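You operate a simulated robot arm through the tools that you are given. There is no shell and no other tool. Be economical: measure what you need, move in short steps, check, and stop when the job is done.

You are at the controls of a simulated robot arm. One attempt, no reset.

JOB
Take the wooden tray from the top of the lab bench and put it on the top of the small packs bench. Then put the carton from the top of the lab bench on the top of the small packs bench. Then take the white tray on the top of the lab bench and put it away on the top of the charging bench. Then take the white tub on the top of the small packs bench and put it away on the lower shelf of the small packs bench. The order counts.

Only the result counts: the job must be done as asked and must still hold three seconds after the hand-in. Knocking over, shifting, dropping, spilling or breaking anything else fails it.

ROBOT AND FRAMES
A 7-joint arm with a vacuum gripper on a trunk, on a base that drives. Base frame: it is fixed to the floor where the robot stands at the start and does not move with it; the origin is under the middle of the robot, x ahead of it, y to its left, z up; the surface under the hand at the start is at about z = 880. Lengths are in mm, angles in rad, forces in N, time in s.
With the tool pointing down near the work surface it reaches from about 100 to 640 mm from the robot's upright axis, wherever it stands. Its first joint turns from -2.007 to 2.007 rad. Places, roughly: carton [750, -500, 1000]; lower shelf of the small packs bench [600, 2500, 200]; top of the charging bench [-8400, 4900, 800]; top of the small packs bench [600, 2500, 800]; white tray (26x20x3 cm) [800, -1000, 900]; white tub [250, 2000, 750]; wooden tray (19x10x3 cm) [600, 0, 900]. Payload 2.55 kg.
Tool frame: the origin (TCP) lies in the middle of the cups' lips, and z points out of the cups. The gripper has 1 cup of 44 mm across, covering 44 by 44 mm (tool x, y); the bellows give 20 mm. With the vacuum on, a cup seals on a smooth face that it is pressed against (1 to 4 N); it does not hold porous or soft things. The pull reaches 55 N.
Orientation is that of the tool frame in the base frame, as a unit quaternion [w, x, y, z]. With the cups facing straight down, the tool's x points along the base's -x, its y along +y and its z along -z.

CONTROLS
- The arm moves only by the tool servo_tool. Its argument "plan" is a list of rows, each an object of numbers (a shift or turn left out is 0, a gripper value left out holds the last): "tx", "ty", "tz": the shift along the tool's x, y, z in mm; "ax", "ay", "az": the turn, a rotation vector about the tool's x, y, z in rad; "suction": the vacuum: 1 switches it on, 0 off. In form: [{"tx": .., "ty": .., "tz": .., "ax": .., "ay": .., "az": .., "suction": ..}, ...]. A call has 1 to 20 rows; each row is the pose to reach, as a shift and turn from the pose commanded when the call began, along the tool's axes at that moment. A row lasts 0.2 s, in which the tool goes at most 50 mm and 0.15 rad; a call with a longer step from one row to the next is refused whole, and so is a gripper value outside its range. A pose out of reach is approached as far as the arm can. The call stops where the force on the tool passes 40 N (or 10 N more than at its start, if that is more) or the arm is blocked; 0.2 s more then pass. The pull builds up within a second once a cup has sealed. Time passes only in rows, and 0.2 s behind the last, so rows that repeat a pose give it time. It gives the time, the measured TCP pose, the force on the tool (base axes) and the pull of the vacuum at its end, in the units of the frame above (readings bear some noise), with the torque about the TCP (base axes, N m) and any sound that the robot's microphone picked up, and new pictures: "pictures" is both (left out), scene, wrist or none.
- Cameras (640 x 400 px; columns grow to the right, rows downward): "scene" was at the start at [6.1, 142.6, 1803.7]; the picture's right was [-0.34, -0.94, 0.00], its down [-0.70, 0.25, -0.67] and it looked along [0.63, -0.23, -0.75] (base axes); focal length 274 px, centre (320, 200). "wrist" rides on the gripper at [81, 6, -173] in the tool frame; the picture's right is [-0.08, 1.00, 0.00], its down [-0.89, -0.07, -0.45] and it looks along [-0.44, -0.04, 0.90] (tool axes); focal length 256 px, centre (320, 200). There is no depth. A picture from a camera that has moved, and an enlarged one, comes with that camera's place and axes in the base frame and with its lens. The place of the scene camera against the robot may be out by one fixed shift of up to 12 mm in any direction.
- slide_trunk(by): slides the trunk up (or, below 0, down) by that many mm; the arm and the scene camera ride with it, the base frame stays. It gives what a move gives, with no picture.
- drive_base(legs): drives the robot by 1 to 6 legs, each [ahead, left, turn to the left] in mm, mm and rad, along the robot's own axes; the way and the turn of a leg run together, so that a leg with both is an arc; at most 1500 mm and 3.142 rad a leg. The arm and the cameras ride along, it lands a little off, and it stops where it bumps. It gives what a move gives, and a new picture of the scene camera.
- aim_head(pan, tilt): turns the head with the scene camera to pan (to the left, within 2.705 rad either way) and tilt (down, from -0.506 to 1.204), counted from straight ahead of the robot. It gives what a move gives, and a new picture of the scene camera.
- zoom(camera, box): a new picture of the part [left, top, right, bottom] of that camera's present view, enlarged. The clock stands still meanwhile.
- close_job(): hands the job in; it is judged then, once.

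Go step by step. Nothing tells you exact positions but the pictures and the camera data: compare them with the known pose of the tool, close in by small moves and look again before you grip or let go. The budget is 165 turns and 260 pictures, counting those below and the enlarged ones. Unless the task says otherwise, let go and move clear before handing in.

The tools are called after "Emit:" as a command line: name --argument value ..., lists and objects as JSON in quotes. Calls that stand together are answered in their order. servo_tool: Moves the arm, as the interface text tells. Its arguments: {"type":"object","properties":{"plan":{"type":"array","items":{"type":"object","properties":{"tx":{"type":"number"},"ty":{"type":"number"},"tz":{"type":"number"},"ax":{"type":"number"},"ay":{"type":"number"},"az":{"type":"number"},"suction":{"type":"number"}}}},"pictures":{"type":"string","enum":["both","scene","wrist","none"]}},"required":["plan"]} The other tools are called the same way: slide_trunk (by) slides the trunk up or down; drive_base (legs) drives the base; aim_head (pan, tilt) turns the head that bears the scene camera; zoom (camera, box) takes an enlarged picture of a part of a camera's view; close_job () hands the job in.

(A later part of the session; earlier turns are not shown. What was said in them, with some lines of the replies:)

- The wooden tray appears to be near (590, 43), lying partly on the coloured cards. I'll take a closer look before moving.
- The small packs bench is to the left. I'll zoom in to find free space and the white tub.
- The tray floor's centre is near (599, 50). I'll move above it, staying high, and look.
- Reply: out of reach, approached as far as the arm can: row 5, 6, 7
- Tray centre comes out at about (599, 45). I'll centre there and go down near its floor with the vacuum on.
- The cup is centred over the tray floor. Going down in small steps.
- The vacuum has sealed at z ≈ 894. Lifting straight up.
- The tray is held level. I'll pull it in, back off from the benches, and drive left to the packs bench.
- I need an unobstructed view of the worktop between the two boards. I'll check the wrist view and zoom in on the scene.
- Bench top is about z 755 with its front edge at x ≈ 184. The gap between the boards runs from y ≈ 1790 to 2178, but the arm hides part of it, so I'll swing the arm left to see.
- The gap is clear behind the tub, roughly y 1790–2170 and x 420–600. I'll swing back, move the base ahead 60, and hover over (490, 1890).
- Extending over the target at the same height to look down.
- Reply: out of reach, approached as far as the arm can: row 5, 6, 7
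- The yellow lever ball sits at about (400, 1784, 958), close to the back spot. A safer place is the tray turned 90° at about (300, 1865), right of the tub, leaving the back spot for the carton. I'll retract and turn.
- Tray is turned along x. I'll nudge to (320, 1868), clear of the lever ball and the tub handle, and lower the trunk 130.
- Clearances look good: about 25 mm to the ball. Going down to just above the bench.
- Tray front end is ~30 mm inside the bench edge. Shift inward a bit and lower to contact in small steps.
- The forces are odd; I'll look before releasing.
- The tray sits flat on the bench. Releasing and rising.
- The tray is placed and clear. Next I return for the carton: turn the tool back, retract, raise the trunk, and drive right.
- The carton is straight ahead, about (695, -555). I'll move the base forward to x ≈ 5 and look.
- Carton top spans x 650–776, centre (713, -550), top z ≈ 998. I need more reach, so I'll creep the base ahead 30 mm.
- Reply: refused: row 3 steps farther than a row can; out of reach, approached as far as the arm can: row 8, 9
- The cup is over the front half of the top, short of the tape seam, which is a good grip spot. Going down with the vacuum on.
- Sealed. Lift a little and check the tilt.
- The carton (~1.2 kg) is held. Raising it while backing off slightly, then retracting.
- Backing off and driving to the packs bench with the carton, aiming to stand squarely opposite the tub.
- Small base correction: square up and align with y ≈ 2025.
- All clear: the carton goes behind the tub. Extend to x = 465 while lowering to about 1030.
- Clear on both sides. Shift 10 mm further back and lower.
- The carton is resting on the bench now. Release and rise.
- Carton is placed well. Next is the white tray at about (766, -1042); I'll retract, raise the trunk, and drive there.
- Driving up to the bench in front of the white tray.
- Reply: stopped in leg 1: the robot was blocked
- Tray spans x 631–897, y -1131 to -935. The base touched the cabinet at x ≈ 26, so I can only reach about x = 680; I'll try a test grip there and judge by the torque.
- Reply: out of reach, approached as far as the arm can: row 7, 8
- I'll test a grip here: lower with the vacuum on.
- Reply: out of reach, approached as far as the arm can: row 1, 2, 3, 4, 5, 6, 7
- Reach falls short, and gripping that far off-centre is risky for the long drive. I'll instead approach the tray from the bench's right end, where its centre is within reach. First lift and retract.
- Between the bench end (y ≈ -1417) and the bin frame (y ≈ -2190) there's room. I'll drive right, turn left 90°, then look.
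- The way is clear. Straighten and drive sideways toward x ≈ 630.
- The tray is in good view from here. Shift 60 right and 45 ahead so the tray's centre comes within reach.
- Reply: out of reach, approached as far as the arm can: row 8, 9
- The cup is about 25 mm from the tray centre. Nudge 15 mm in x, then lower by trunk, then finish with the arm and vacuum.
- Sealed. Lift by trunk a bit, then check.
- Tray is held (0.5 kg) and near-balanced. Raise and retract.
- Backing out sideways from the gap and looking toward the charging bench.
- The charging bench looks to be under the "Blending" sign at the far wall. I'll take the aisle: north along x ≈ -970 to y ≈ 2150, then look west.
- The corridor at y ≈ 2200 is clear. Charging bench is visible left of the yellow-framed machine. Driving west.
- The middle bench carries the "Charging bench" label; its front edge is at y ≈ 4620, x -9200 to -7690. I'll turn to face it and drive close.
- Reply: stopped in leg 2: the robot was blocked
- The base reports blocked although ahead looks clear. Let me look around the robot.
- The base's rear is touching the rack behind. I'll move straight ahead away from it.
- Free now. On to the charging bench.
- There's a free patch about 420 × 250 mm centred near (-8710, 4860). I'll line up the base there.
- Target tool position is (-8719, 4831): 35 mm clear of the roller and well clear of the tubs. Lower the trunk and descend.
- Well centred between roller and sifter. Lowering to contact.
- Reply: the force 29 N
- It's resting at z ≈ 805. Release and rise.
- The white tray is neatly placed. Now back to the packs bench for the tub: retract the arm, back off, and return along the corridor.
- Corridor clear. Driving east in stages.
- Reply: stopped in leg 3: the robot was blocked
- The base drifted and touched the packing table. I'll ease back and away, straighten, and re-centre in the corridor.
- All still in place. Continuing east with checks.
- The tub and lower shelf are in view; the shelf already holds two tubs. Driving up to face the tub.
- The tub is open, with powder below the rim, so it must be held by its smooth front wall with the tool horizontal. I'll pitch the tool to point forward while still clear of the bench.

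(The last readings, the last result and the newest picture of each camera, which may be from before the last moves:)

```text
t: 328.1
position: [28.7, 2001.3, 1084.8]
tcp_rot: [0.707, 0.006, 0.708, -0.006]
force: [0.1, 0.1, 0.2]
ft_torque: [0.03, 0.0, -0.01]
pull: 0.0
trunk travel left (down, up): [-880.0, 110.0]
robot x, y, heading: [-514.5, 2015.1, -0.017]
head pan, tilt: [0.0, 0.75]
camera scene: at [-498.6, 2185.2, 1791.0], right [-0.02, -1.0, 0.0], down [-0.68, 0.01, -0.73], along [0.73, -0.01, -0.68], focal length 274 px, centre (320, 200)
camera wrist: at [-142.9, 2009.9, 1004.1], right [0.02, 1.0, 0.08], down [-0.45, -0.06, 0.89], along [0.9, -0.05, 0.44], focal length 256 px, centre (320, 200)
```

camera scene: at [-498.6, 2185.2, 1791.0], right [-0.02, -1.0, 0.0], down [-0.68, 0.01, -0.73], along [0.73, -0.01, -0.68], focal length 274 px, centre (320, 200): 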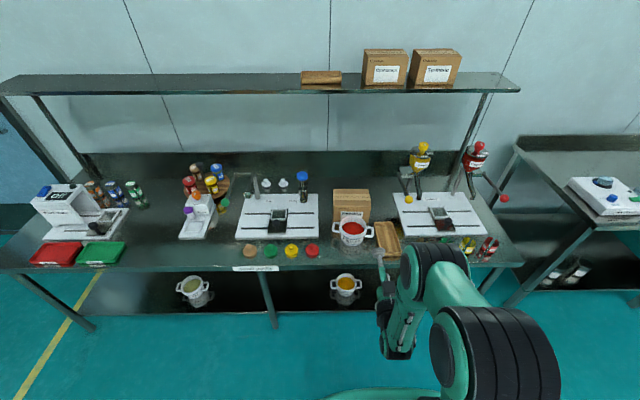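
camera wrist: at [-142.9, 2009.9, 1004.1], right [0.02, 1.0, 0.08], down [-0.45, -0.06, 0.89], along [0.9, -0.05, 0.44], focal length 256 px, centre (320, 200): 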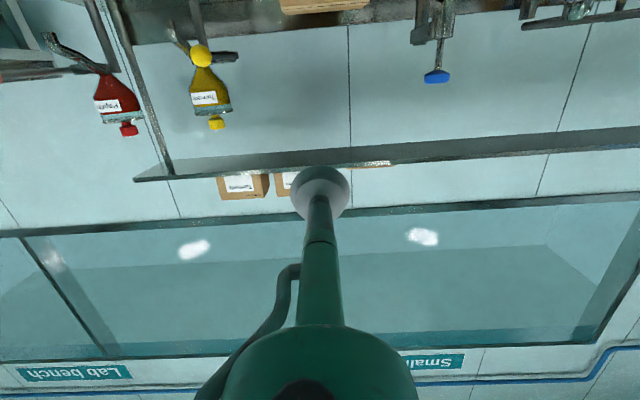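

Forward pointing works. Now roll the wrist 180° so the camera rides above.

Emit:
servo_tool --plan '[{"az": 0.15}, {"az": 0.3}, {"az": 0.45}, {"az": 0.6}, {"az": 0.75}, {"az": 0.9}, {"az": 1.05}, {"az": 1.2}, {"az": 1.35}, {"az": 1.5}, {"az": 1.65}, {"az": 1.8}, {"az": 1.95}, {"az": 2.1}, {"az": 2.25}, {"az": 2.4}, {"az": 2.55}, {"az": 2.7}, {"az": 2.85}, {"az": 3.0}]'

```text
t: 332.3
position: [28.8, 2000.1, 1083.6]
tcp_rot: [0.054, 0.707, 0.043, 0.704]
force: [0.4, -0.1, 0.2]
ft_torque: [0.02, -0.02, 0.01]
pull: 0.0
trunk travel left (down, up): [-880.0, 110.0]
robot x, y, heading: [-516.0, 2017.9, -0.021]
head pan, tilt: [0.0, 0.75]
camera scene: at [-497.3, 2185.1, 1791.0], right [-0.02, -1.0, 0.0], down [-0.68, 0.01, -0.73], along [0.73, -0.01, -0.68], focal length 274 px, centre (320, 200)
camera wrist: at [-141.7, 2008.5, 1165.6], right [-0.01, -1.0, 0.06], down [-0.45, -0.05, -0.89], along [0.89, -0.04, -0.45], focal length 256 px, centre (320, 200)
```

scene: 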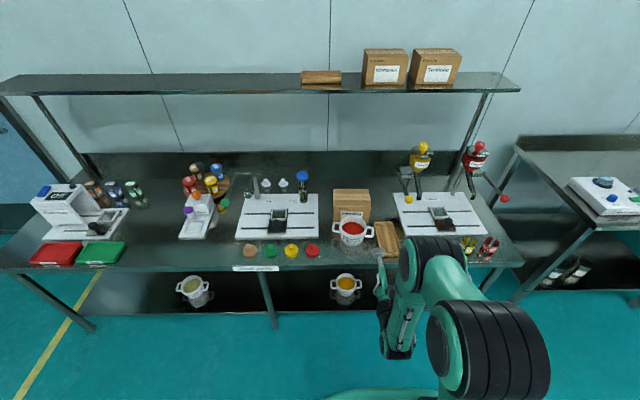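
wrist: 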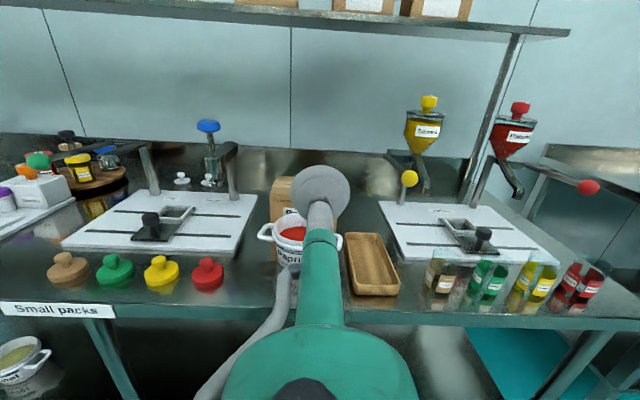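

Good view with the camera above. Complete the roll, square the base, and move forward 200 mm while still above the bench height.

Emit:
servo_tool --plan '[{"az": 0.14}, {"az": 0.14}]' --pictures "none"

Emit:
drive_base --legs '[[180, 18, 0.019]]'

Emit:
slide_trunk --by -150

Emit:
zoom --camera "wrist" --box '[0, 0, 640, 400]'

```text
t: 332.9
position: [28.1, 2001.0, 1084.3]
tcp_rot: [0.056, 0.707, 0.045, 0.704]
force: [-0.5, 0.1, 0.3]
ft_torque: [-0.01, 0.0, 0.01]
pull: 0.1
out of reach, approached as far as the arm can: row 1, 2
trunk travel left (down, up): [-880.0, 110.0]
robot x, y, heading: [-519.2, 2014.9, -0.016]
head pan, tilt: [0.0, 0.75]
```

```text
t: 334.5
position: [212.0, 2029.1, 1082.4]
tcp_rot: [0.048, 0.707, 0.053, 0.704]
force: [-0.1, 0.1, -0.5]
ft_torque: [0.01, -0.01, -0.01]
pull: 0.0
trunk travel left (down, up): [-880.0, 110.0]
robot x, y, heading: [-330.6, 2035.6, 0.004]
head pan, tilt: [0.0, 0.75]
camera scene: at [-317.1, 2202.6, 1791.0], right [0.0, -1.0, 0.0], down [-0.68, 0.0, -0.73], along [0.73, 0.0, -0.68], focal length 274 px, centre (320, 200)
```

scene: 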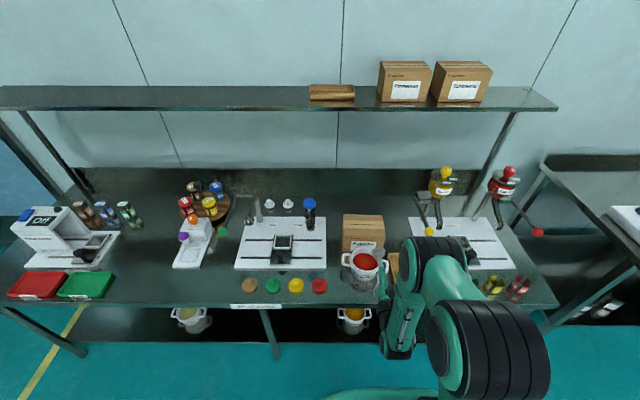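

```text
t: 336.2
position: [212.0, 2029.5, 934.7]
tcp_rot: [0.048, 0.706, 0.054, 0.704]
force: [1.2, 0.3, -0.8]
ft_torque: [-0.02, -0.02, 0.0]
pull: 0.2
trunk travel left (down, up): [-730.0, 260.0]
robot x, y, heading: [-333.0, 2031.2, 0.006]
head pan, tilt: [0.0, 0.75]
```

```text
1.00 times, centred on (320, 200) of wrist (not enlarged: the box is as wide or as high as the picture)
camera zoom: at [41.3, 2033.4, 1015.6], right [0.01, -1.0, 0.06], down [-0.45, -0.06, -0.89], along [0.89, -0.02, -0.45], focal length 256 px, centre (320, 200)
```

zoom: 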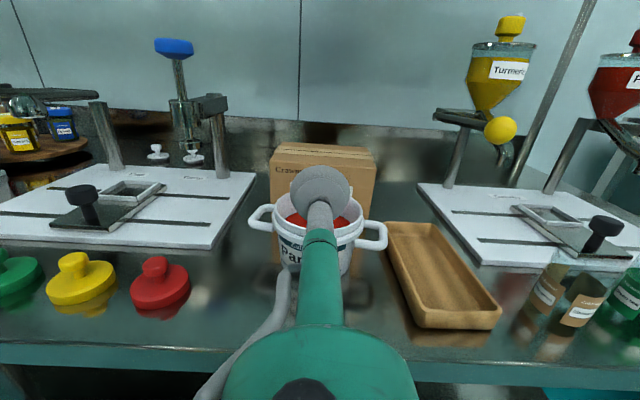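

The tool is aligned with the tub's axis (y ≈ 2029). The wall tapers, so I'll pitch up slightly, lower to z ≈ 805, and look at the gap.

Emit:
servo_tool --plan '[{"ay": 0.07}, {"ay": 0.07}]' --pictures "none"

Emit:
slide_trunk --by -130

Emit:
aim_head --pan -0.3 --tilt 0.95

Emit:
zoom --camera "wrist" --box '[0, 0, 640, 400]'

```text
t: 336.8
position: [211.4, 2029.3, 932.9]
tcp_rot: [0.047, 0.681, 0.055, 0.729]
force: [-0.7, 0.1, 0.0]
ft_torque: [0.0, -0.02, 0.02]
pull: 0.0
trunk travel left (down, up): [-730.0, 260.0]
robot x, y, heading: [-333.6, 2036.1, -0.002]
head pan, tilt: [0.0, 0.75]
```

```text
t: 338.4
position: [211.3, 2029.2, 803.7]
tcp_rot: [0.046, 0.681, 0.056, 0.728]
force: [-0.4, 0.4, -0.1]
ft_torque: [0.02, 0.0, 0.0]
pull: 0.2
trunk travel left (down, up): [-600.0, 390.0]
robot x, y, heading: [-332.8, 2030.7, 0.004]
head pan, tilt: [0.0, 0.75]
```

```text
t: 339.2
position: [212.8, 2029.2, 804.1]
tcp_rot: [0.046, 0.681, 0.055, 0.728]
force: [-0.1, -0.5, -0.3]
ft_torque: [0.0, -0.01, -0.03]
pull: 0.1
trunk travel left (down, up): [-600.0, 390.0]
robot x, y, heading: [-336.5, 2029.2, 0.002]
head pan, tilt: [-0.3, 0.949]
camera scene: at [-331.4, 2181.0, 1495.5], right [-0.29, -0.96, 0.0], down [-0.78, 0.24, -0.58], along [0.56, -0.17, -0.81], focal length 274 px, centre (320, 200)
```

scene: 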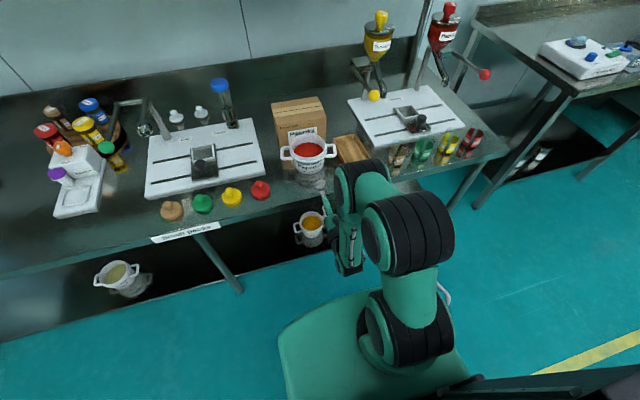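

```text
1.00 times, centred on (320, 200) of wrist (not enlarged: the box is as wide or as high as the picture)
camera zoom: at [36.1, 2031.7, 873.1], right [0.01, -1.0, 0.06], down [-0.39, -0.06, -0.92], along [0.92, -0.01, -0.39], focal length 256 px, centre (320, 200)
```

zoom: 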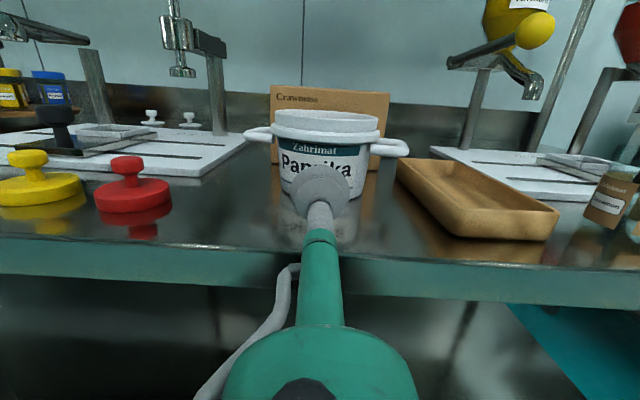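

Tub axis is at y ≈ 2022 and the front wall at x ≈ 290. Align and approach to x ≈ 278, then creep in with the vacuum on.

Emit:
servo_tool --plan '[{"ty": 7, "tz": 15, "tx": -1}, {"ty": 7, "tz": 35, "tx": -2.5}, {"ty": 7, "tz": 50, "tx": -3.5}, {"ty": 7, "tz": 60, "tx": -4, "suction": 1}, {"ty": 7, "tz": 63, "tx": -4.5}, {"ty": 7, "tz": 66, "tx": -4.5}, {"ty": 7, "tz": 66, "tx": -4.5}]'

```text
t: 340.8
position: [279.0, 2021.0, 804.8]
tcp_rot: [0.047, 0.681, 0.054, 0.728]
force: [-1.2, -0.6, 0.0]
ft_torque: [0.01, 0.01, -0.03]
pull: 0.0
trunk travel left (down, up): [-600.0, 390.0]
robot x, y, heading: [-337.6, 2027.8, 0.003]
head pan, tilt: [-0.3, 0.949]
camera scene: at [-331.4, 2180.9, 1495.5], right [-0.29, -0.96, 0.0], down [-0.78, 0.24, -0.58], along [0.56, -0.17, -0.81], focal length 274 px, centre (320, 200)
camera wrist: at [102.6, 2024.8, 873.5], right [0.01, -1.0, 0.06], down [-0.39, -0.06, -0.92], along [0.92, -0.01, -0.39], focal length 256 px, centre (320, 200)
```

scene: 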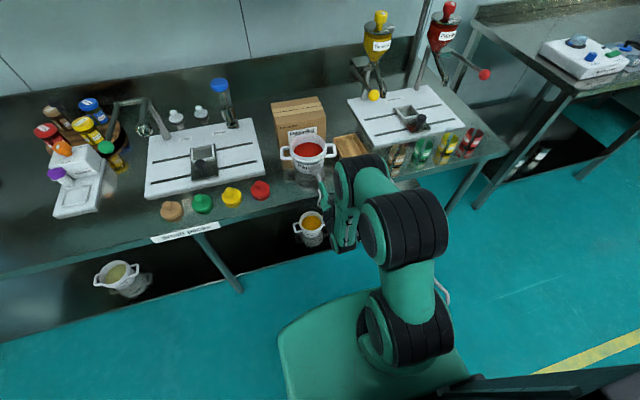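
wrist: 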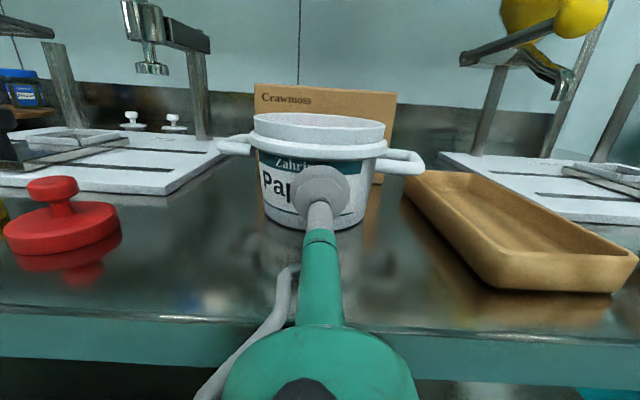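

Aligned. Creeping forward in 2–3 mm steps.

Emit:
servo_tool --plan '[{"tz": 3}, {"tz": 6}, {"tz": 9}, {"tz": 11}, {"tz": 13}, {"tz": 13}]' --pictures "none"

```text
t: 342.2
position: [292.5, 2023.6, 808.2]
tcp_rot: [0.046, 0.68, 0.055, 0.73]
force: [2.4, 1.2, 2.4]
ft_torque: [0.07, -0.7, 0.07]
pull: 54.4
trunk travel left (down, up): [-600.0, 390.0]
robot x, y, heading: [-335.6, 2034.5, 0.004]
head pan, tilt: [-0.3, 0.949]
```

Sealed on the wall. Lift a little and check.

Emit:
servo_tool --plan '[{"tx": 3}, {"tx": 8}, {"tx": 15}, {"tx": 25}, {"tx": 25}]'

Emit:
zoom --camera "scene" --box '[230, 90, 430, 220]'

```text
t: 343.4
position: [291.6, 2025.4, 829.1]
tcp_rot: [0.046, 0.682, 0.054, 0.728]
force: [0.4, -0.5, -2.1]
ft_torque: [0.01, 0.02, -0.05]
pull: 54.9
trunk travel left (down, up): [-600.0, 390.0]
robot x, y, heading: [-335.7, 2034.5, 0.004]
head pan, tilt: [-0.3, 0.949]
camera scene: at [-331.3, 2180.9, 1495.5], right [-0.29, -0.96, 0.0], down [-0.78, 0.24, -0.58], along [0.56, -0.17, -0.81], focal length 274 px, centre (320, 200)
camera wrist: at [114.7, 2028.6, 898.9], right [0.01, -1.0, 0.06], down [-0.39, -0.06, -0.92], along [0.92, -0.01, -0.39], focal length 256 px, centre (320, 200)
```

scene: 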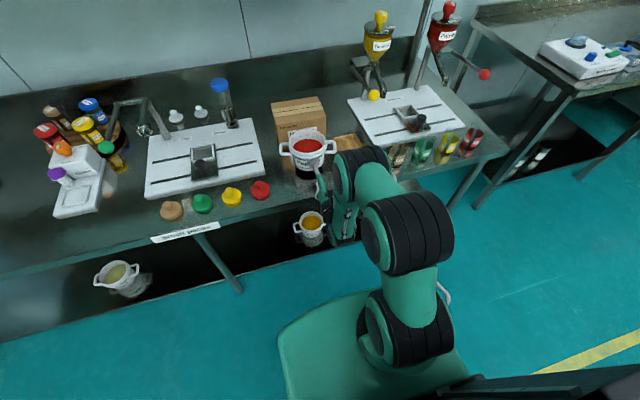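
wrist: 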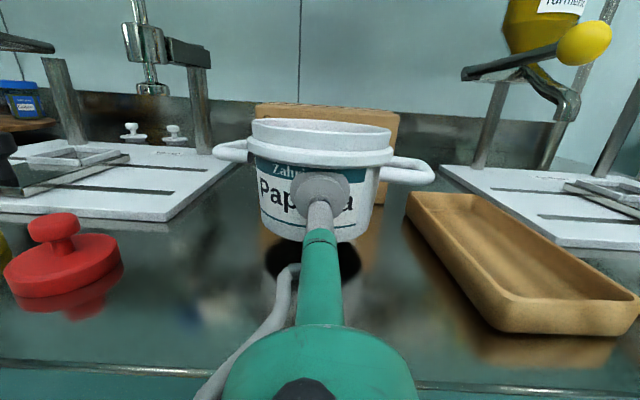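

```text
3.08 times, centred on (330, 155) of scene
camera zoom: at [-331.3, 2180.9, 1495.5], right [-0.29, -0.96, 0.0], down [-0.78, 0.24, -0.58], along [0.56, -0.17, -0.81], focal length 844 px, centre (289, 338)
```

zoom: 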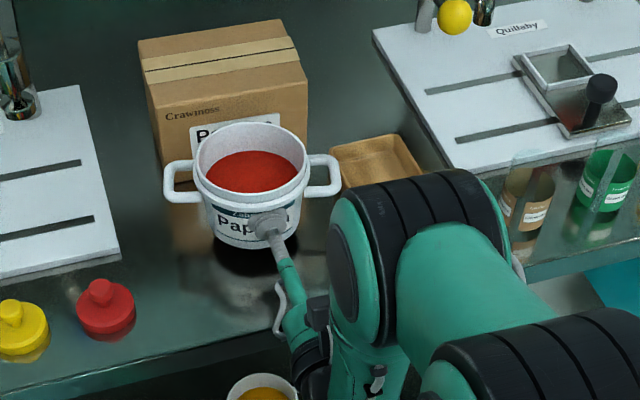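

The tub is held upright and is light. Lift a bit more, then back the base straight out and shift right toward a free stretch of the lower shelf (y ≈ 1765).

Emit:
servo_tool --plan '[{"tx": 8}, {"tx": 18}, {"tx": 18}]' --pictures "none"

Emit:
drive_base --legs '[[-330, 0, 0], [0, -265, 0]]'

Emit:
slide_trunk --by -300

Emit:
aim_head --pan 0.15 --tilt 0.6

Emit:
zoom --camera "wrist" --box '[0, 0, 640, 400]'

```text
t: 344.2
position: [288.5, 2030.1, 847.9]
tcp_rot: [0.047, 0.682, 0.054, 0.728]
force: [-0.3, -1.4, -3.3]
ft_torque: [0.03, 0.02, -0.06]
pull: 55.2
trunk travel left (down, up): [-600.0, 390.0]
robot x, y, heading: [-329.5, 2031.3, 0.007]
head pan, tilt: [-0.3, 0.949]
```

```text
t: 347.9
position: [-35.7, 1761.1, 847.9]
tcp_rot: [0.044, 0.682, 0.055, 0.728]
force: [0.0, -0.5, -2.6]
ft_torque: [0.02, 0.01, -0.06]
pull: 54.9
trunk travel left (down, up): [-600.0, 390.0]
robot x, y, heading: [-654.0, 1764.5, 0.007]
head pan, tilt: [-0.3, 0.949]
camera scene: at [-655.9, 1910.3, 1495.6], right [-0.29, -0.96, 0.0], down [-0.78, 0.23, -0.58], along [0.56, -0.17, -0.81], focal length 274 px, centre (320, 200)
```

scene: 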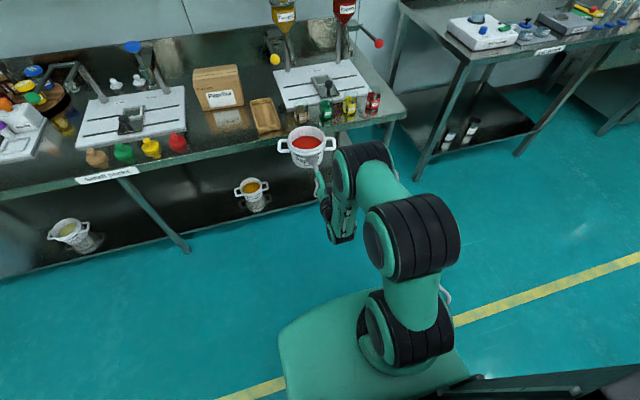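

```text
t: 350.9
position: [-35.9, 1760.9, 547.4]
tcp_rot: [0.046, 0.681, 0.056, 0.728]
force: [-0.5, 0.1, -2.7]
ft_torque: [-0.02, 0.02, -0.07]
pull: 54.8
trunk travel left (down, up): [-300.0, 690.0]
robot x, y, heading: [-656.5, 1764.0, 0.003]
head pan, tilt: [-0.3, 0.949]
```

```text
t: 351.8
position: [-35.2, 1760.7, 548.0]
tcp_rot: [0.045, 0.682, 0.055, 0.728]
force: [1.0, 0.1, -2.6]
ft_torque: [0.02, 0.04, -0.05]
pull: 55.1
trunk travel left (down, up): [-300.0, 690.0]
robot x, y, heading: [-658.0, 1760.2, 0.005]
head pan, tilt: [0.15, 0.6]
camera scene: at [-638.2, 1945.9, 1223.8], right [0.16, -0.99, 0.0], down [-0.56, -0.09, -0.82], along [0.81, 0.13, -0.57], focal length 274 px, centre (320, 200)
```

scene: 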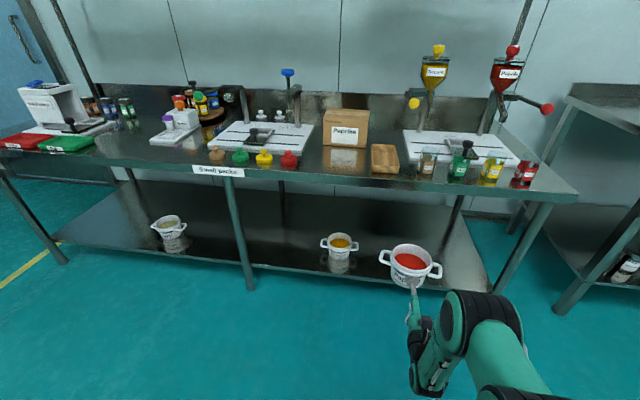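

```text
1.00 times, centred on (320, 200) of wrist (not enlarged: the box is as wide or as high as the picture)
camera zoom: at [-211.8, 1763.8, 617.0], right [0.01, -1.0, 0.06], down [-0.39, -0.06, -0.92], along [0.92, -0.01, -0.39], focal length 256 px, centre (320, 200)
```

zoom: 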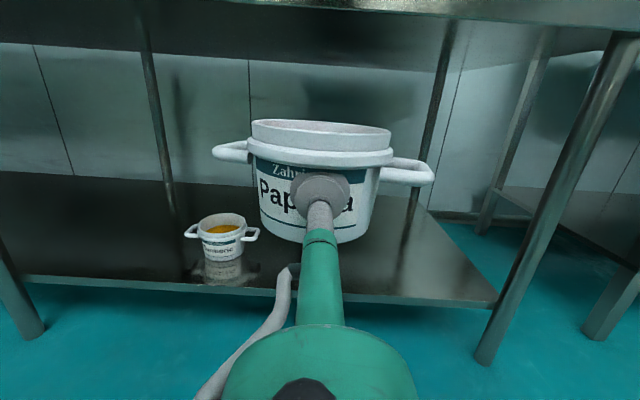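

The lower shelf is free around y ≈ 1760 with z ≈ 200 and its front edge at x ≈ 245. Lower further while still outside, then check.

Emit:
slide_trunk --by -240

Emit:
zoom --camera "wrist" --box '[0, 0, 640, 400]'

Emit:
zoom --camera "scene" --box '[0, 0, 640, 400]'

```text
t: 354.2
position: [-36.5, 1761.2, 308.2]
tcp_rot: [0.046, 0.682, 0.055, 0.728]
force: [-1.2, 0.7, -2.9]
ft_torque: [0.05, 0.05, -0.07]
pull: 54.7
trunk travel left (down, up): [-60.0, 930.0]
robot x, y, heading: [-656.8, 1764.5, 0.008]
head pan, tilt: [0.15, 0.6]
```

```text
1.00 times, centred on (320, 200) of wrist (not enlarged: the box is as wide or as high as the picture)
camera zoom: at [-211.8, 1763.8, 377.0], right [0.01, -1.0, 0.06], down [-0.39, -0.06, -0.92], along [0.92, -0.01, -0.39], focal length 256 px, centre (320, 200)
```

zoom: 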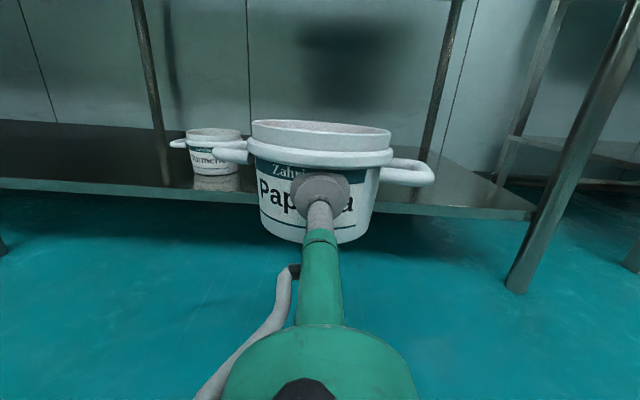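

```text
1.00 times, centred on (320, 200) of scene (not enlarged: the box is as wide or as high as the picture)
camera zoom: at [-638.1, 1946.0, 983.9], right [0.16, -0.99, 0.0], down [-0.56, -0.09, -0.82], along [0.81, 0.13, -0.57], focal length 274 px, centre (320, 200)
```

zoom: 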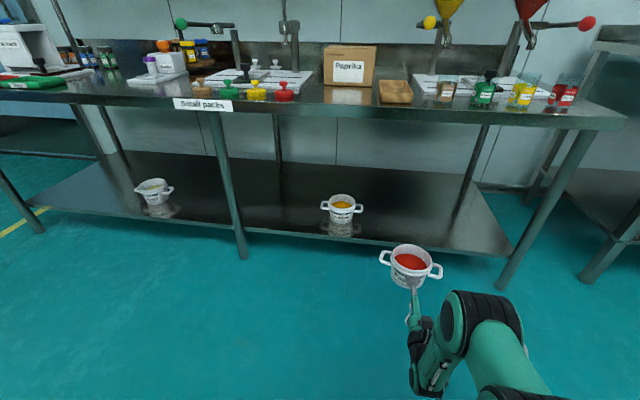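

Tub bottom is ~60 mm above the shelf level. Drive forward so the tub comes in line with the others (axis x ≈ 350).

Emit:
drive_base --legs '[[200, 0, 0], [133, 0, 0]]'

Emit:
zoom --camera "wrist" --box '[0, 0, 640, 400]'

```text
t: 356.8
position: [300.7, 1762.2, 307.6]
tcp_rot: [0.046, 0.682, 0.055, 0.728]
force: [-0.8, 0.1, -3.2]
ft_torque: [0.04, 0.02, -0.07]
pull: 55.3
trunk travel left (down, up): [-60.0, 930.0]
robot x, y, heading: [-320.5, 1765.6, 0.005]
head pan, tilt: [0.15, 0.6]
camera scene: at [-300.8, 1947.9, 983.9], right [0.16, -0.99, 0.0], down [-0.56, -0.09, -0.82], along [0.81, 0.13, -0.57], focal length 274 px, centre (320, 200)
```

scene: 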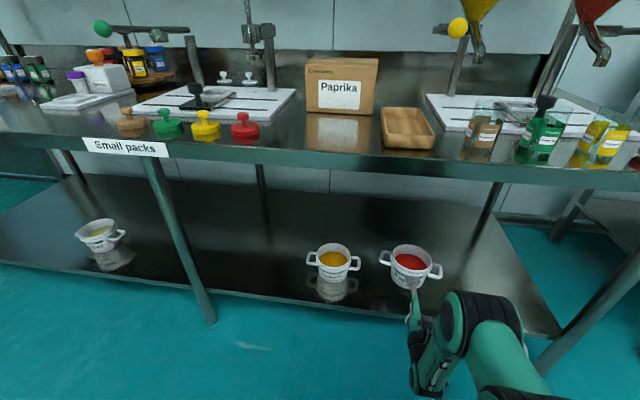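

```text
1.00 times, centred on (320, 200) of wrist (not enlarged: the box is as wide or as high as the picture)
camera zoom: at [125.2, 1765.1, 376.9], right [0.01, -1.0, 0.06], down [-0.39, -0.06, -0.92], along [0.92, -0.01, -0.39], focal length 256 px, centre (320, 200)
```

zoom: 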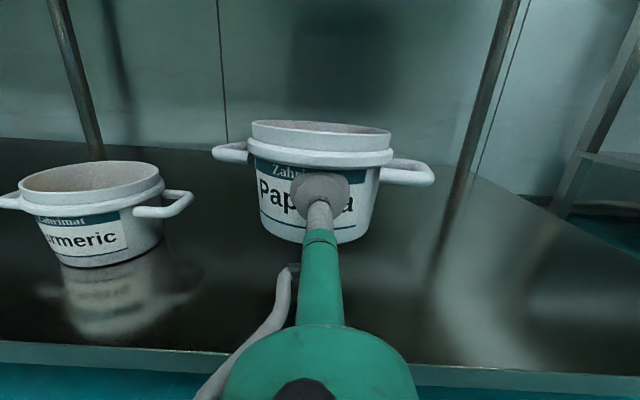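

The tub hangs beside the other one, about 50 mm too high. Lower 30 by trunk, then in small steps.

Emit:
slide_trunk --by -32

Emit:
servo_tool --plan '[{"tx": -3}, {"tx": -6}, {"tx": -6}]'

```text
t: 357.5
position: [301.7, 1762.3, 273.8]
tcp_rot: [0.046, 0.682, 0.055, 0.728]
force: [-0.1, 0.5, -2.4]
ft_torque: [0.03, 0.04, -0.09]
pull: 54.7
trunk travel left (down, up): [-28.0, 962.0]
robot x, y, heading: [-320.3, 1763.4, 0.009]
head pan, tilt: [0.15, 0.6]
```

```text
t: 358.3
position: [301.5, 1761.6, 269.0]
tcp_rot: [0.046, 0.682, 0.055, 0.728]
force: [-0.1, 1.2, -3.6]
ft_torque: [0.02, 0.03, -0.03]
pull: 54.9
trunk travel left (down, up): [-28.0, 962.0]
robot x, y, heading: [-319.6, 1765.0, 0.008]
head pan, tilt: [0.15, 0.6]
camera scene: at [-300.8, 1947.9, 951.9], right [0.16, -0.99, 0.0], down [-0.56, -0.09, -0.82], along [0.81, 0.13, -0.57], focal length 274 px, centre (320, 200)
camera wrist: at [125.5, 1764.2, 338.6], right [0.01, -1.0, 0.06], down [-0.39, -0.06, -0.92], along [0.92, -0.01, -0.39], focal length 256 px, centre (320, 200)
```

scene: 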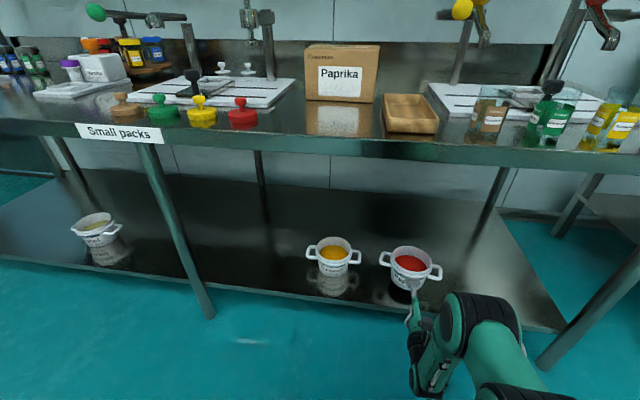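
wrist: 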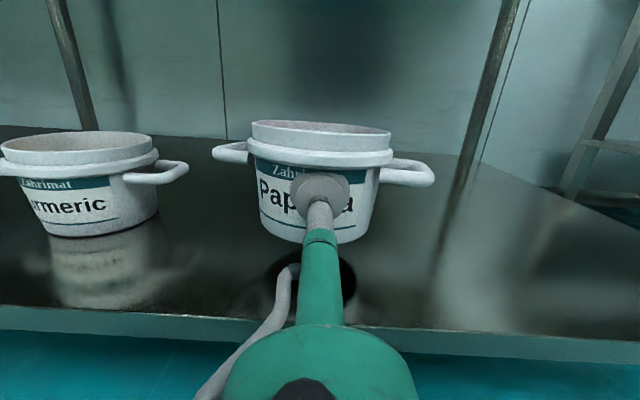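

Close to the shelf now. Step down gently.

Emit:
servo_tool --plan '[{"tx": -4}, {"tx": -8}, {"tx": -8}]' --pictures "none"

Emit:
servo_tool --plan '[{"tx": -3}, {"tx": -6}, {"tx": -6}]' --pictures "wrist"

```text
t: 359.1
position: [302.9, 1760.1, 261.3]
tcp_rot: [0.046, 0.682, 0.055, 0.728]
force: [-0.7, -0.4, -2.6]
ft_torque: [0.02, 0.02, -0.02]
pull: 54.8
trunk travel left (down, up): [-28.0, 962.0]
robot x, y, heading: [-317.1, 1764.4, 0.008]
head pan, tilt: [0.15, 0.6]
```

```text
t: 359.9
position: [302.2, 1760.2, 254.4]
tcp_rot: [0.047, 0.682, 0.055, 0.728]
force: [0.5, -0.1, -3.7]
ft_torque: [0.04, 0.02, -0.03]
pull: 55.2
trunk travel left (down, up): [-28.0, 962.0]
robot x, y, heading: [-318.0, 1764.3, 0.009]
head pan, tilt: [0.15, 0.6]
camera wrist: at [126.9, 1762.4, 324.8], right [0.01, -1.0, 0.06], down [-0.39, -0.06, -0.92], along [0.92, -0.01, -0.39], focal length 256 px, centre (320, 200)
```

wrist: 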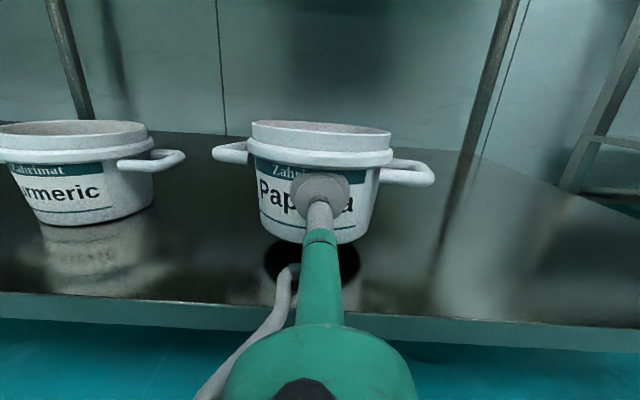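

Emit:
servo_tool --plan '[{"tx": -3}, {"tx": -6}, {"tx": -6}]' --pictures "none"

Emit:
servo_tool --plan '[{"tx": -3}, {"tx": -4}, {"tx": -4}]' --pictures "none"

```text
t: 360.7
position: [302.8, 1758.6, 251.2]
tcp_rot: [0.046, 0.682, 0.055, 0.728]
force: [-0.6, 0.0, -2.8]
ft_torque: [0.02, 0.04, -0.04]
pull: 55.0
trunk travel left (down, up): [-28.0, 962.0]
robot x, y, heading: [-320.6, 1768.0, 0.004]
head pan, tilt: [0.15, 0.6]
```

```text
t: 361.5
position: [304.0, 1757.2, 245.6]
tcp_rot: [0.046, 0.682, 0.055, 0.728]
force: [-0.3, -0.3, -2.5]
ft_torque: [-0.01, 0.05, -0.04]
pull: 55.2
trunk travel left (down, up): [-28.0, 962.0]
robot x, y, heading: [-317.7, 1765.0, 0.011]
head pan, tilt: [0.15, 0.6]
```

Emit:
servo_tool --plan '[{"tx": -2}, {"tx": -4}, {"tx": -4}]' --pictures "none"

Emit:
servo_tool --plan '[{"tx": -2}, {"tx": -3}, {"tx": -3}]' --pictures "wrist"

```text
t: 362.3
position: [303.7, 1756.9, 241.3]
tcp_rot: [0.046, 0.682, 0.054, 0.728]
force: [0.0, 0.4, -3.6]
ft_torque: [0.03, 0.05, -0.03]
pull: 54.9
trunk travel left (down, up): [-28.0, 962.0]
robot x, y, heading: [-318.5, 1763.9, 0.006]
head pan, tilt: [0.15, 0.6]
```

```text
t: 363.1
position: [303.2, 1757.8, 239.5]
tcp_rot: [0.047, 0.682, 0.055, 0.728]
force: [-0.8, -0.2, -2.5]
ft_torque: [0.04, 0.04, -0.07]
pull: 55.0
trunk travel left (down, up): [-28.0, 962.0]
robot x, y, heading: [-320.1, 1765.6, 0.01]
head pan, tilt: [0.15, 0.6]
camera wrist: at [127.3, 1759.9, 309.0], right [0.01, -1.0, 0.06], down [-0.39, -0.06, -0.92], along [0.92, -0.01, -0.39], focal length 256 px, centre (320, 200)
```

wrist: 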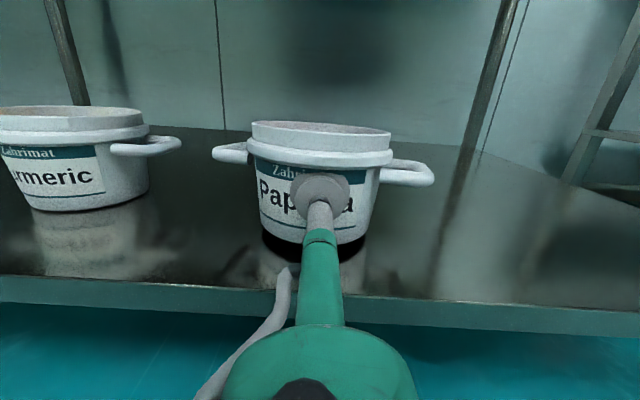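

Emit:
servo_tool --plan '[{"tx": -2}, {"tx": -3}, {"tx": -3}]' --pictures "none"

Emit:
servo_tool --plan '[{"tx": -1.5}, {"tx": -2.5}, {"tx": -2.5}]' --pictures "none"

```text
t: 363.9
position: [303.2, 1757.4, 236.2]
tcp_rot: [0.046, 0.682, 0.056, 0.728]
force: [0.5, 1.3, -1.9]
ft_torque: [0.03, -0.06, -0.04]
pull: 54.9
trunk travel left (down, up): [-28.0, 962.0]
robot x, y, heading: [-317.7, 1764.8, 0.008]
head pan, tilt: [0.15, 0.6]
```

```text
t: 364.7
position: [303.6, 1754.9, 235.3]
tcp_rot: [0.046, 0.68, 0.055, 0.729]
force: [-1.1, 1.0, 3.5]
ft_torque: [0.04, -0.49, 0.01]
pull: 55.0
trunk travel left (down, up): [-28.0, 962.0]
robot x, y, heading: [-320.4, 1762.7, 0.007]
head pan, tilt: [0.15, 0.6]
```

Contact felt. Check before release.

Emit:
servo_tool --plan '[{"tx": -0.5}, {"tx": -0.5}]'

Emit:
zoom --camera "scene" --box '[280, 200, 480, 330]'

```text
t: 365.3
position: [304.3, 1756.9, 233.8]
tcp_rot: [0.045, 0.681, 0.055, 0.728]
force: [-2.8, 0.1, 5.5]
ft_torque: [-0.04, -0.65, -0.04]
pull: 55.1
trunk travel left (down, up): [-28.0, 962.0]
robot x, y, heading: [-319.1, 1763.5, 0.004]
head pan, tilt: [0.15, 0.6]
camera scene: at [-301.6, 1947.9, 951.9], right [0.16, -0.99, 0.0], down [-0.56, -0.09, -0.83], along [0.82, 0.13, -0.56], focal length 274 px, centre (320, 200)
camera wrist: at [127.8, 1759.2, 303.1], right [0.01, -1.0, 0.06], down [-0.38, -0.06, -0.92], along [0.92, -0.01, -0.38], focal length 256 px, centre (320, 200)
```

scene: 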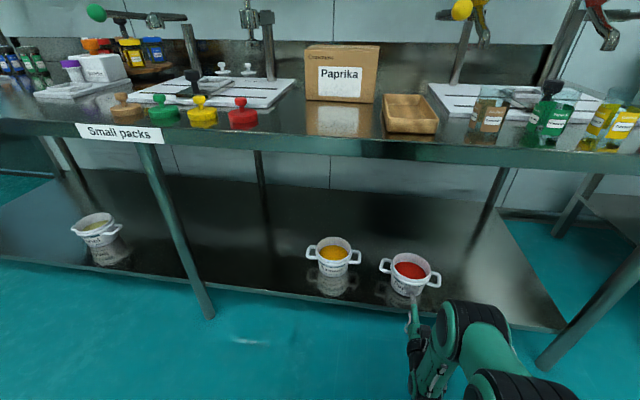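
wrist: 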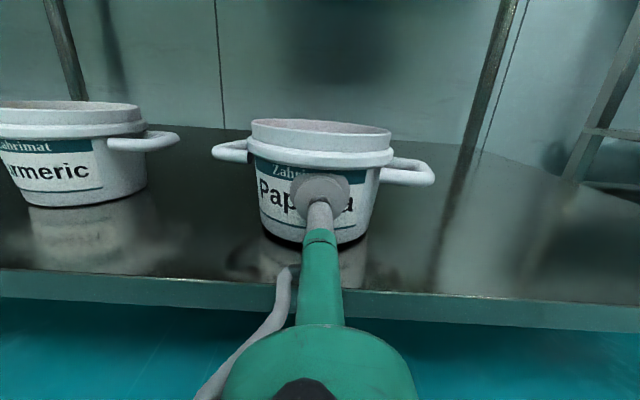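

```text
3.08 times, centred on (380, 265) of scene
camera zoom: at [-301.6, 1947.9, 951.9], right [0.16, -0.99, 0.0], down [-0.56, -0.09, -0.83], along [0.82, 0.13, -0.56], focal length 844 px, centre (135, 0)
```

zoom: 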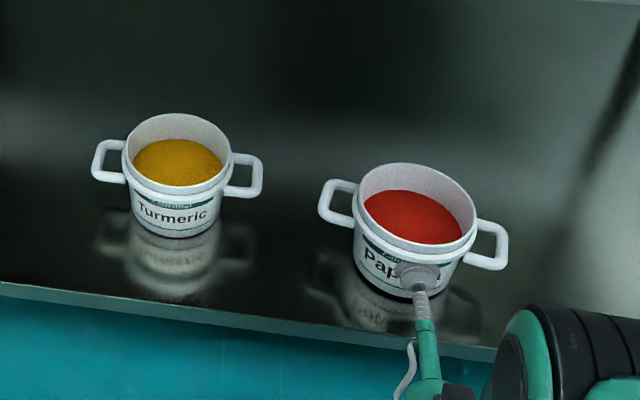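

The tub is standing on the shelf, ~30+ mm inside the edge. Release, then pull straight back.

Emit:
servo_tool --plan '[{"suction": 0}, {"suction": 0}, {"suction": 0}, {"suction": 0}, {"suction": 0}, {"tz": -3}, {"tz": -8}, {"tz": -18}, {"tz": -35}, {"tz": -60}, {"tz": -90}, {"tz": -120}]'

Emit:
zoom --camera "scene" --box '[280, 200, 480, 330]'

```text
t: 367.9
position: [258.5, 1751.4, 301.1]
tcp_rot: [0.059, 0.585, 0.057, 0.807]
force: [-0.1, -0.1, 0.0]
ft_torque: [-0.02, -0.01, 0.02]
pull: 0.0
trunk travel left (down, up): [-28.0, 962.0]
robot x, y, heading: [-320.8, 1762.2, 0.006]
head pan, tilt: [0.15, 0.6]
stopped in row 12: the arm was blocked; the commanded pose is now the measured one
camera scene: at [-301.0, 1948.0, 951.4], right [0.16, -0.99, 0.0], down [-0.56, -0.09, -0.83], along [0.81, 0.13, -0.56], focal length 274 px, centre (320, 200)
camera wrist: at [71.7, 1754.5, 324.8], right [0.0, -1.0, 0.09], down [-0.15, -0.09, -0.99], along [0.99, -0.02, -0.14], focal length 256 px, centre (320, 200)
```

scene: 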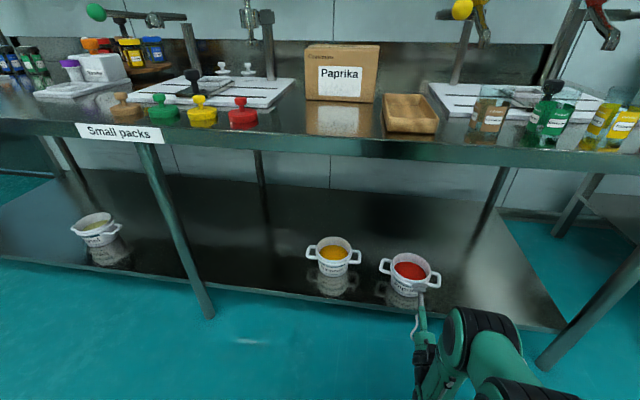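
wrist: 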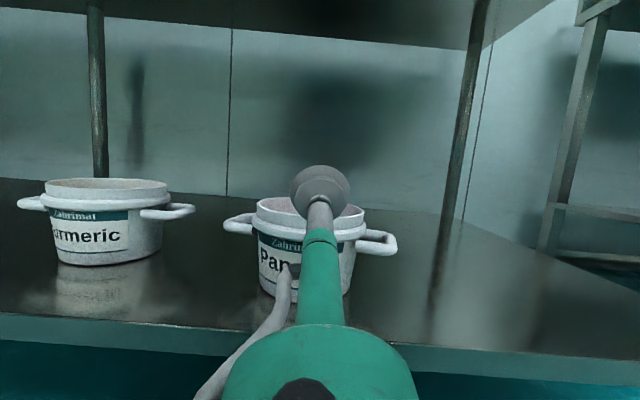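

```text
3.08 times, centred on (380, 265) of scene
camera zoom: at [-301.0, 1948.0, 951.4], right [0.16, -0.99, 0.0], down [-0.56, -0.09, -0.83], along [0.81, 0.13, -0.56], focal length 844 px, centre (135, 0)
```

zoom: 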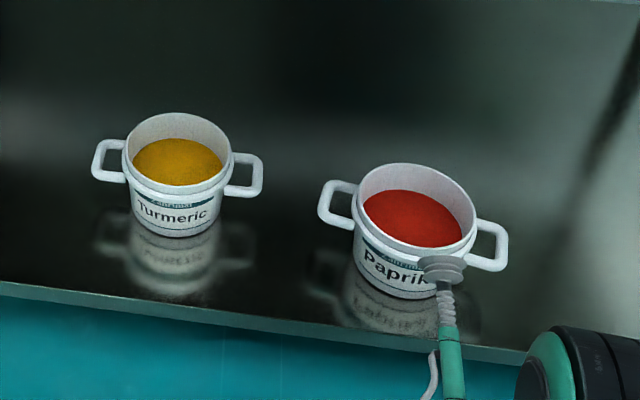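

The tub stands freely. The arm is touching something on retract (likely its own base), so I'll back the base straight off instead.

Emit:
drive_base --legs '[[-250, 0, 0]]'

Emit:
slide_trunk --by 500

Emit:
aim_head --pan 0.1 --tilt 0.7

Emit:
zoom --camera "scene" --box '[240, 100, 480, 300]'

```text
t: 369.8
position: [7.7, 1751.3, 302.7]
tcp_rot: [0.059, 0.585, 0.057, 0.807]
force: [0.1, -0.3, 0.1]
ft_torque: [-0.01, -0.03, -0.04]
pull: 0.1
trunk travel left (down, up): [-28.0, 962.0]
robot x, y, heading: [-573.0, 1764.3, 0.006]
head pan, tilt: [0.15, 0.6]
camera scene: at [-552.5, 1946.2, 952.0], right [0.16, -0.99, 0.0], down [-0.56, -0.09, -0.82], along [0.81, 0.13, -0.57], focal length 274 px, centre (320, 200)
```

scene: 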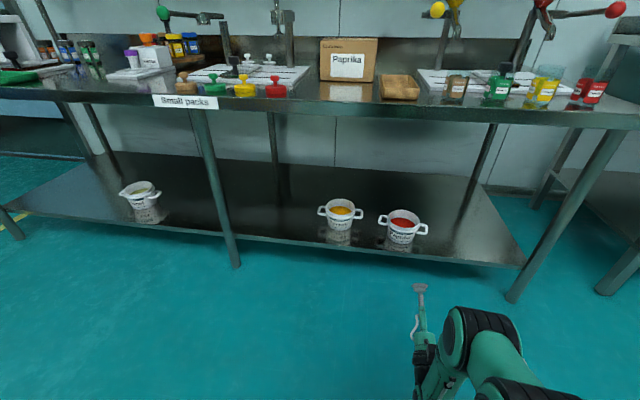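

```text
refused: 500 is not a number from -400 to 400
```

```text
t: 370.4
position: [9.1, 1749.5, 302.0]
tcp_rot: [0.058, 0.584, 0.057, 0.807]
force: [-0.8, 0.2, 0.0]
ft_torque: [-0.03, -0.01, -0.01]
pull: 0.0
trunk travel left (down, up): [-28.0, 962.0]
robot x, y, heading: [-572.3, 1763.6, 0.012]
head pan, tilt: [0.099, 0.7]
camera scene: at [-555.4, 1941.4, 943.3], right [0.11, -0.99, 0.0], down [-0.64, -0.07, -0.77], along [0.76, 0.08, -0.64], focal length 274 px, centre (320, 200)
```

scene: 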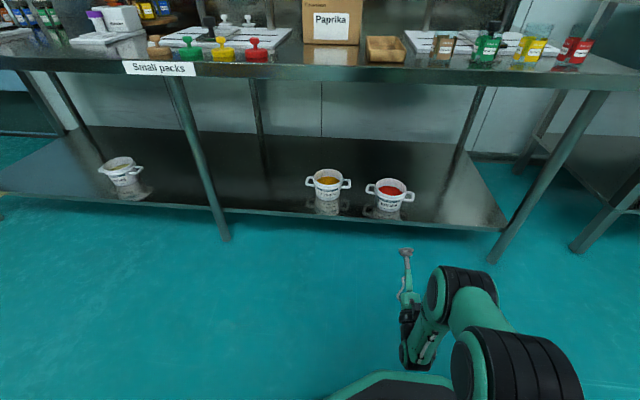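

```text
2.00 times, centred on (360, 200) of scene
camera zoom: at [-555.4, 1941.4, 943.3], right [0.11, -0.99, 0.0], down [-0.64, -0.07, -0.77], along [0.76, 0.08, -0.64], focal length 549 px, centre (240, 200)
```

zoom: 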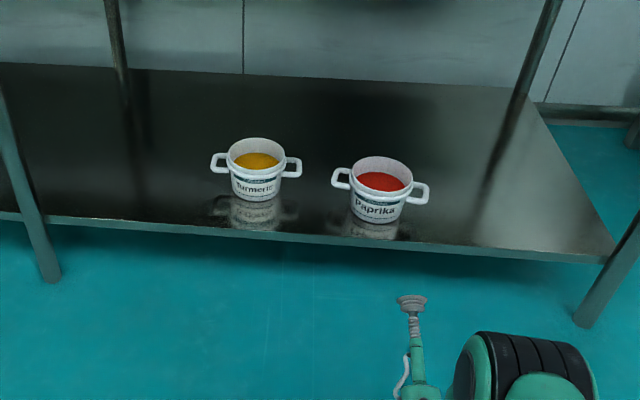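

All four items stand in their places: both trays and the carton on the right bench tops, the tub upright on the lower shelf. The robot is clear, so I'm handing in.

Emit:
close_job

```text
The job is handed in.
```

I moved all four items in the order you asked and handed the job in. No result has come back from the judging.

- **Wooden tray:** on the top of the small packs bench, to the right of where the tub was.
- **Carton:** on the top of the small packs bench, behind where the tub was.
- **White tray:** on the top of the charging bench, in the free space between the roller and the sifter.
- **White tub:** upright on the lower shelf of the small packs bench, beside the turmeric tub. It stands a few centimetres in from the front edge.

The base bumped something three times:
- the lab bench front
- the rack opposite the charging bench
- the packing table beside the conveyor

The rack, the table and the items on the table and lab bench looked undisturbed in the pictures afterwards, but I could not check them more closely than that.
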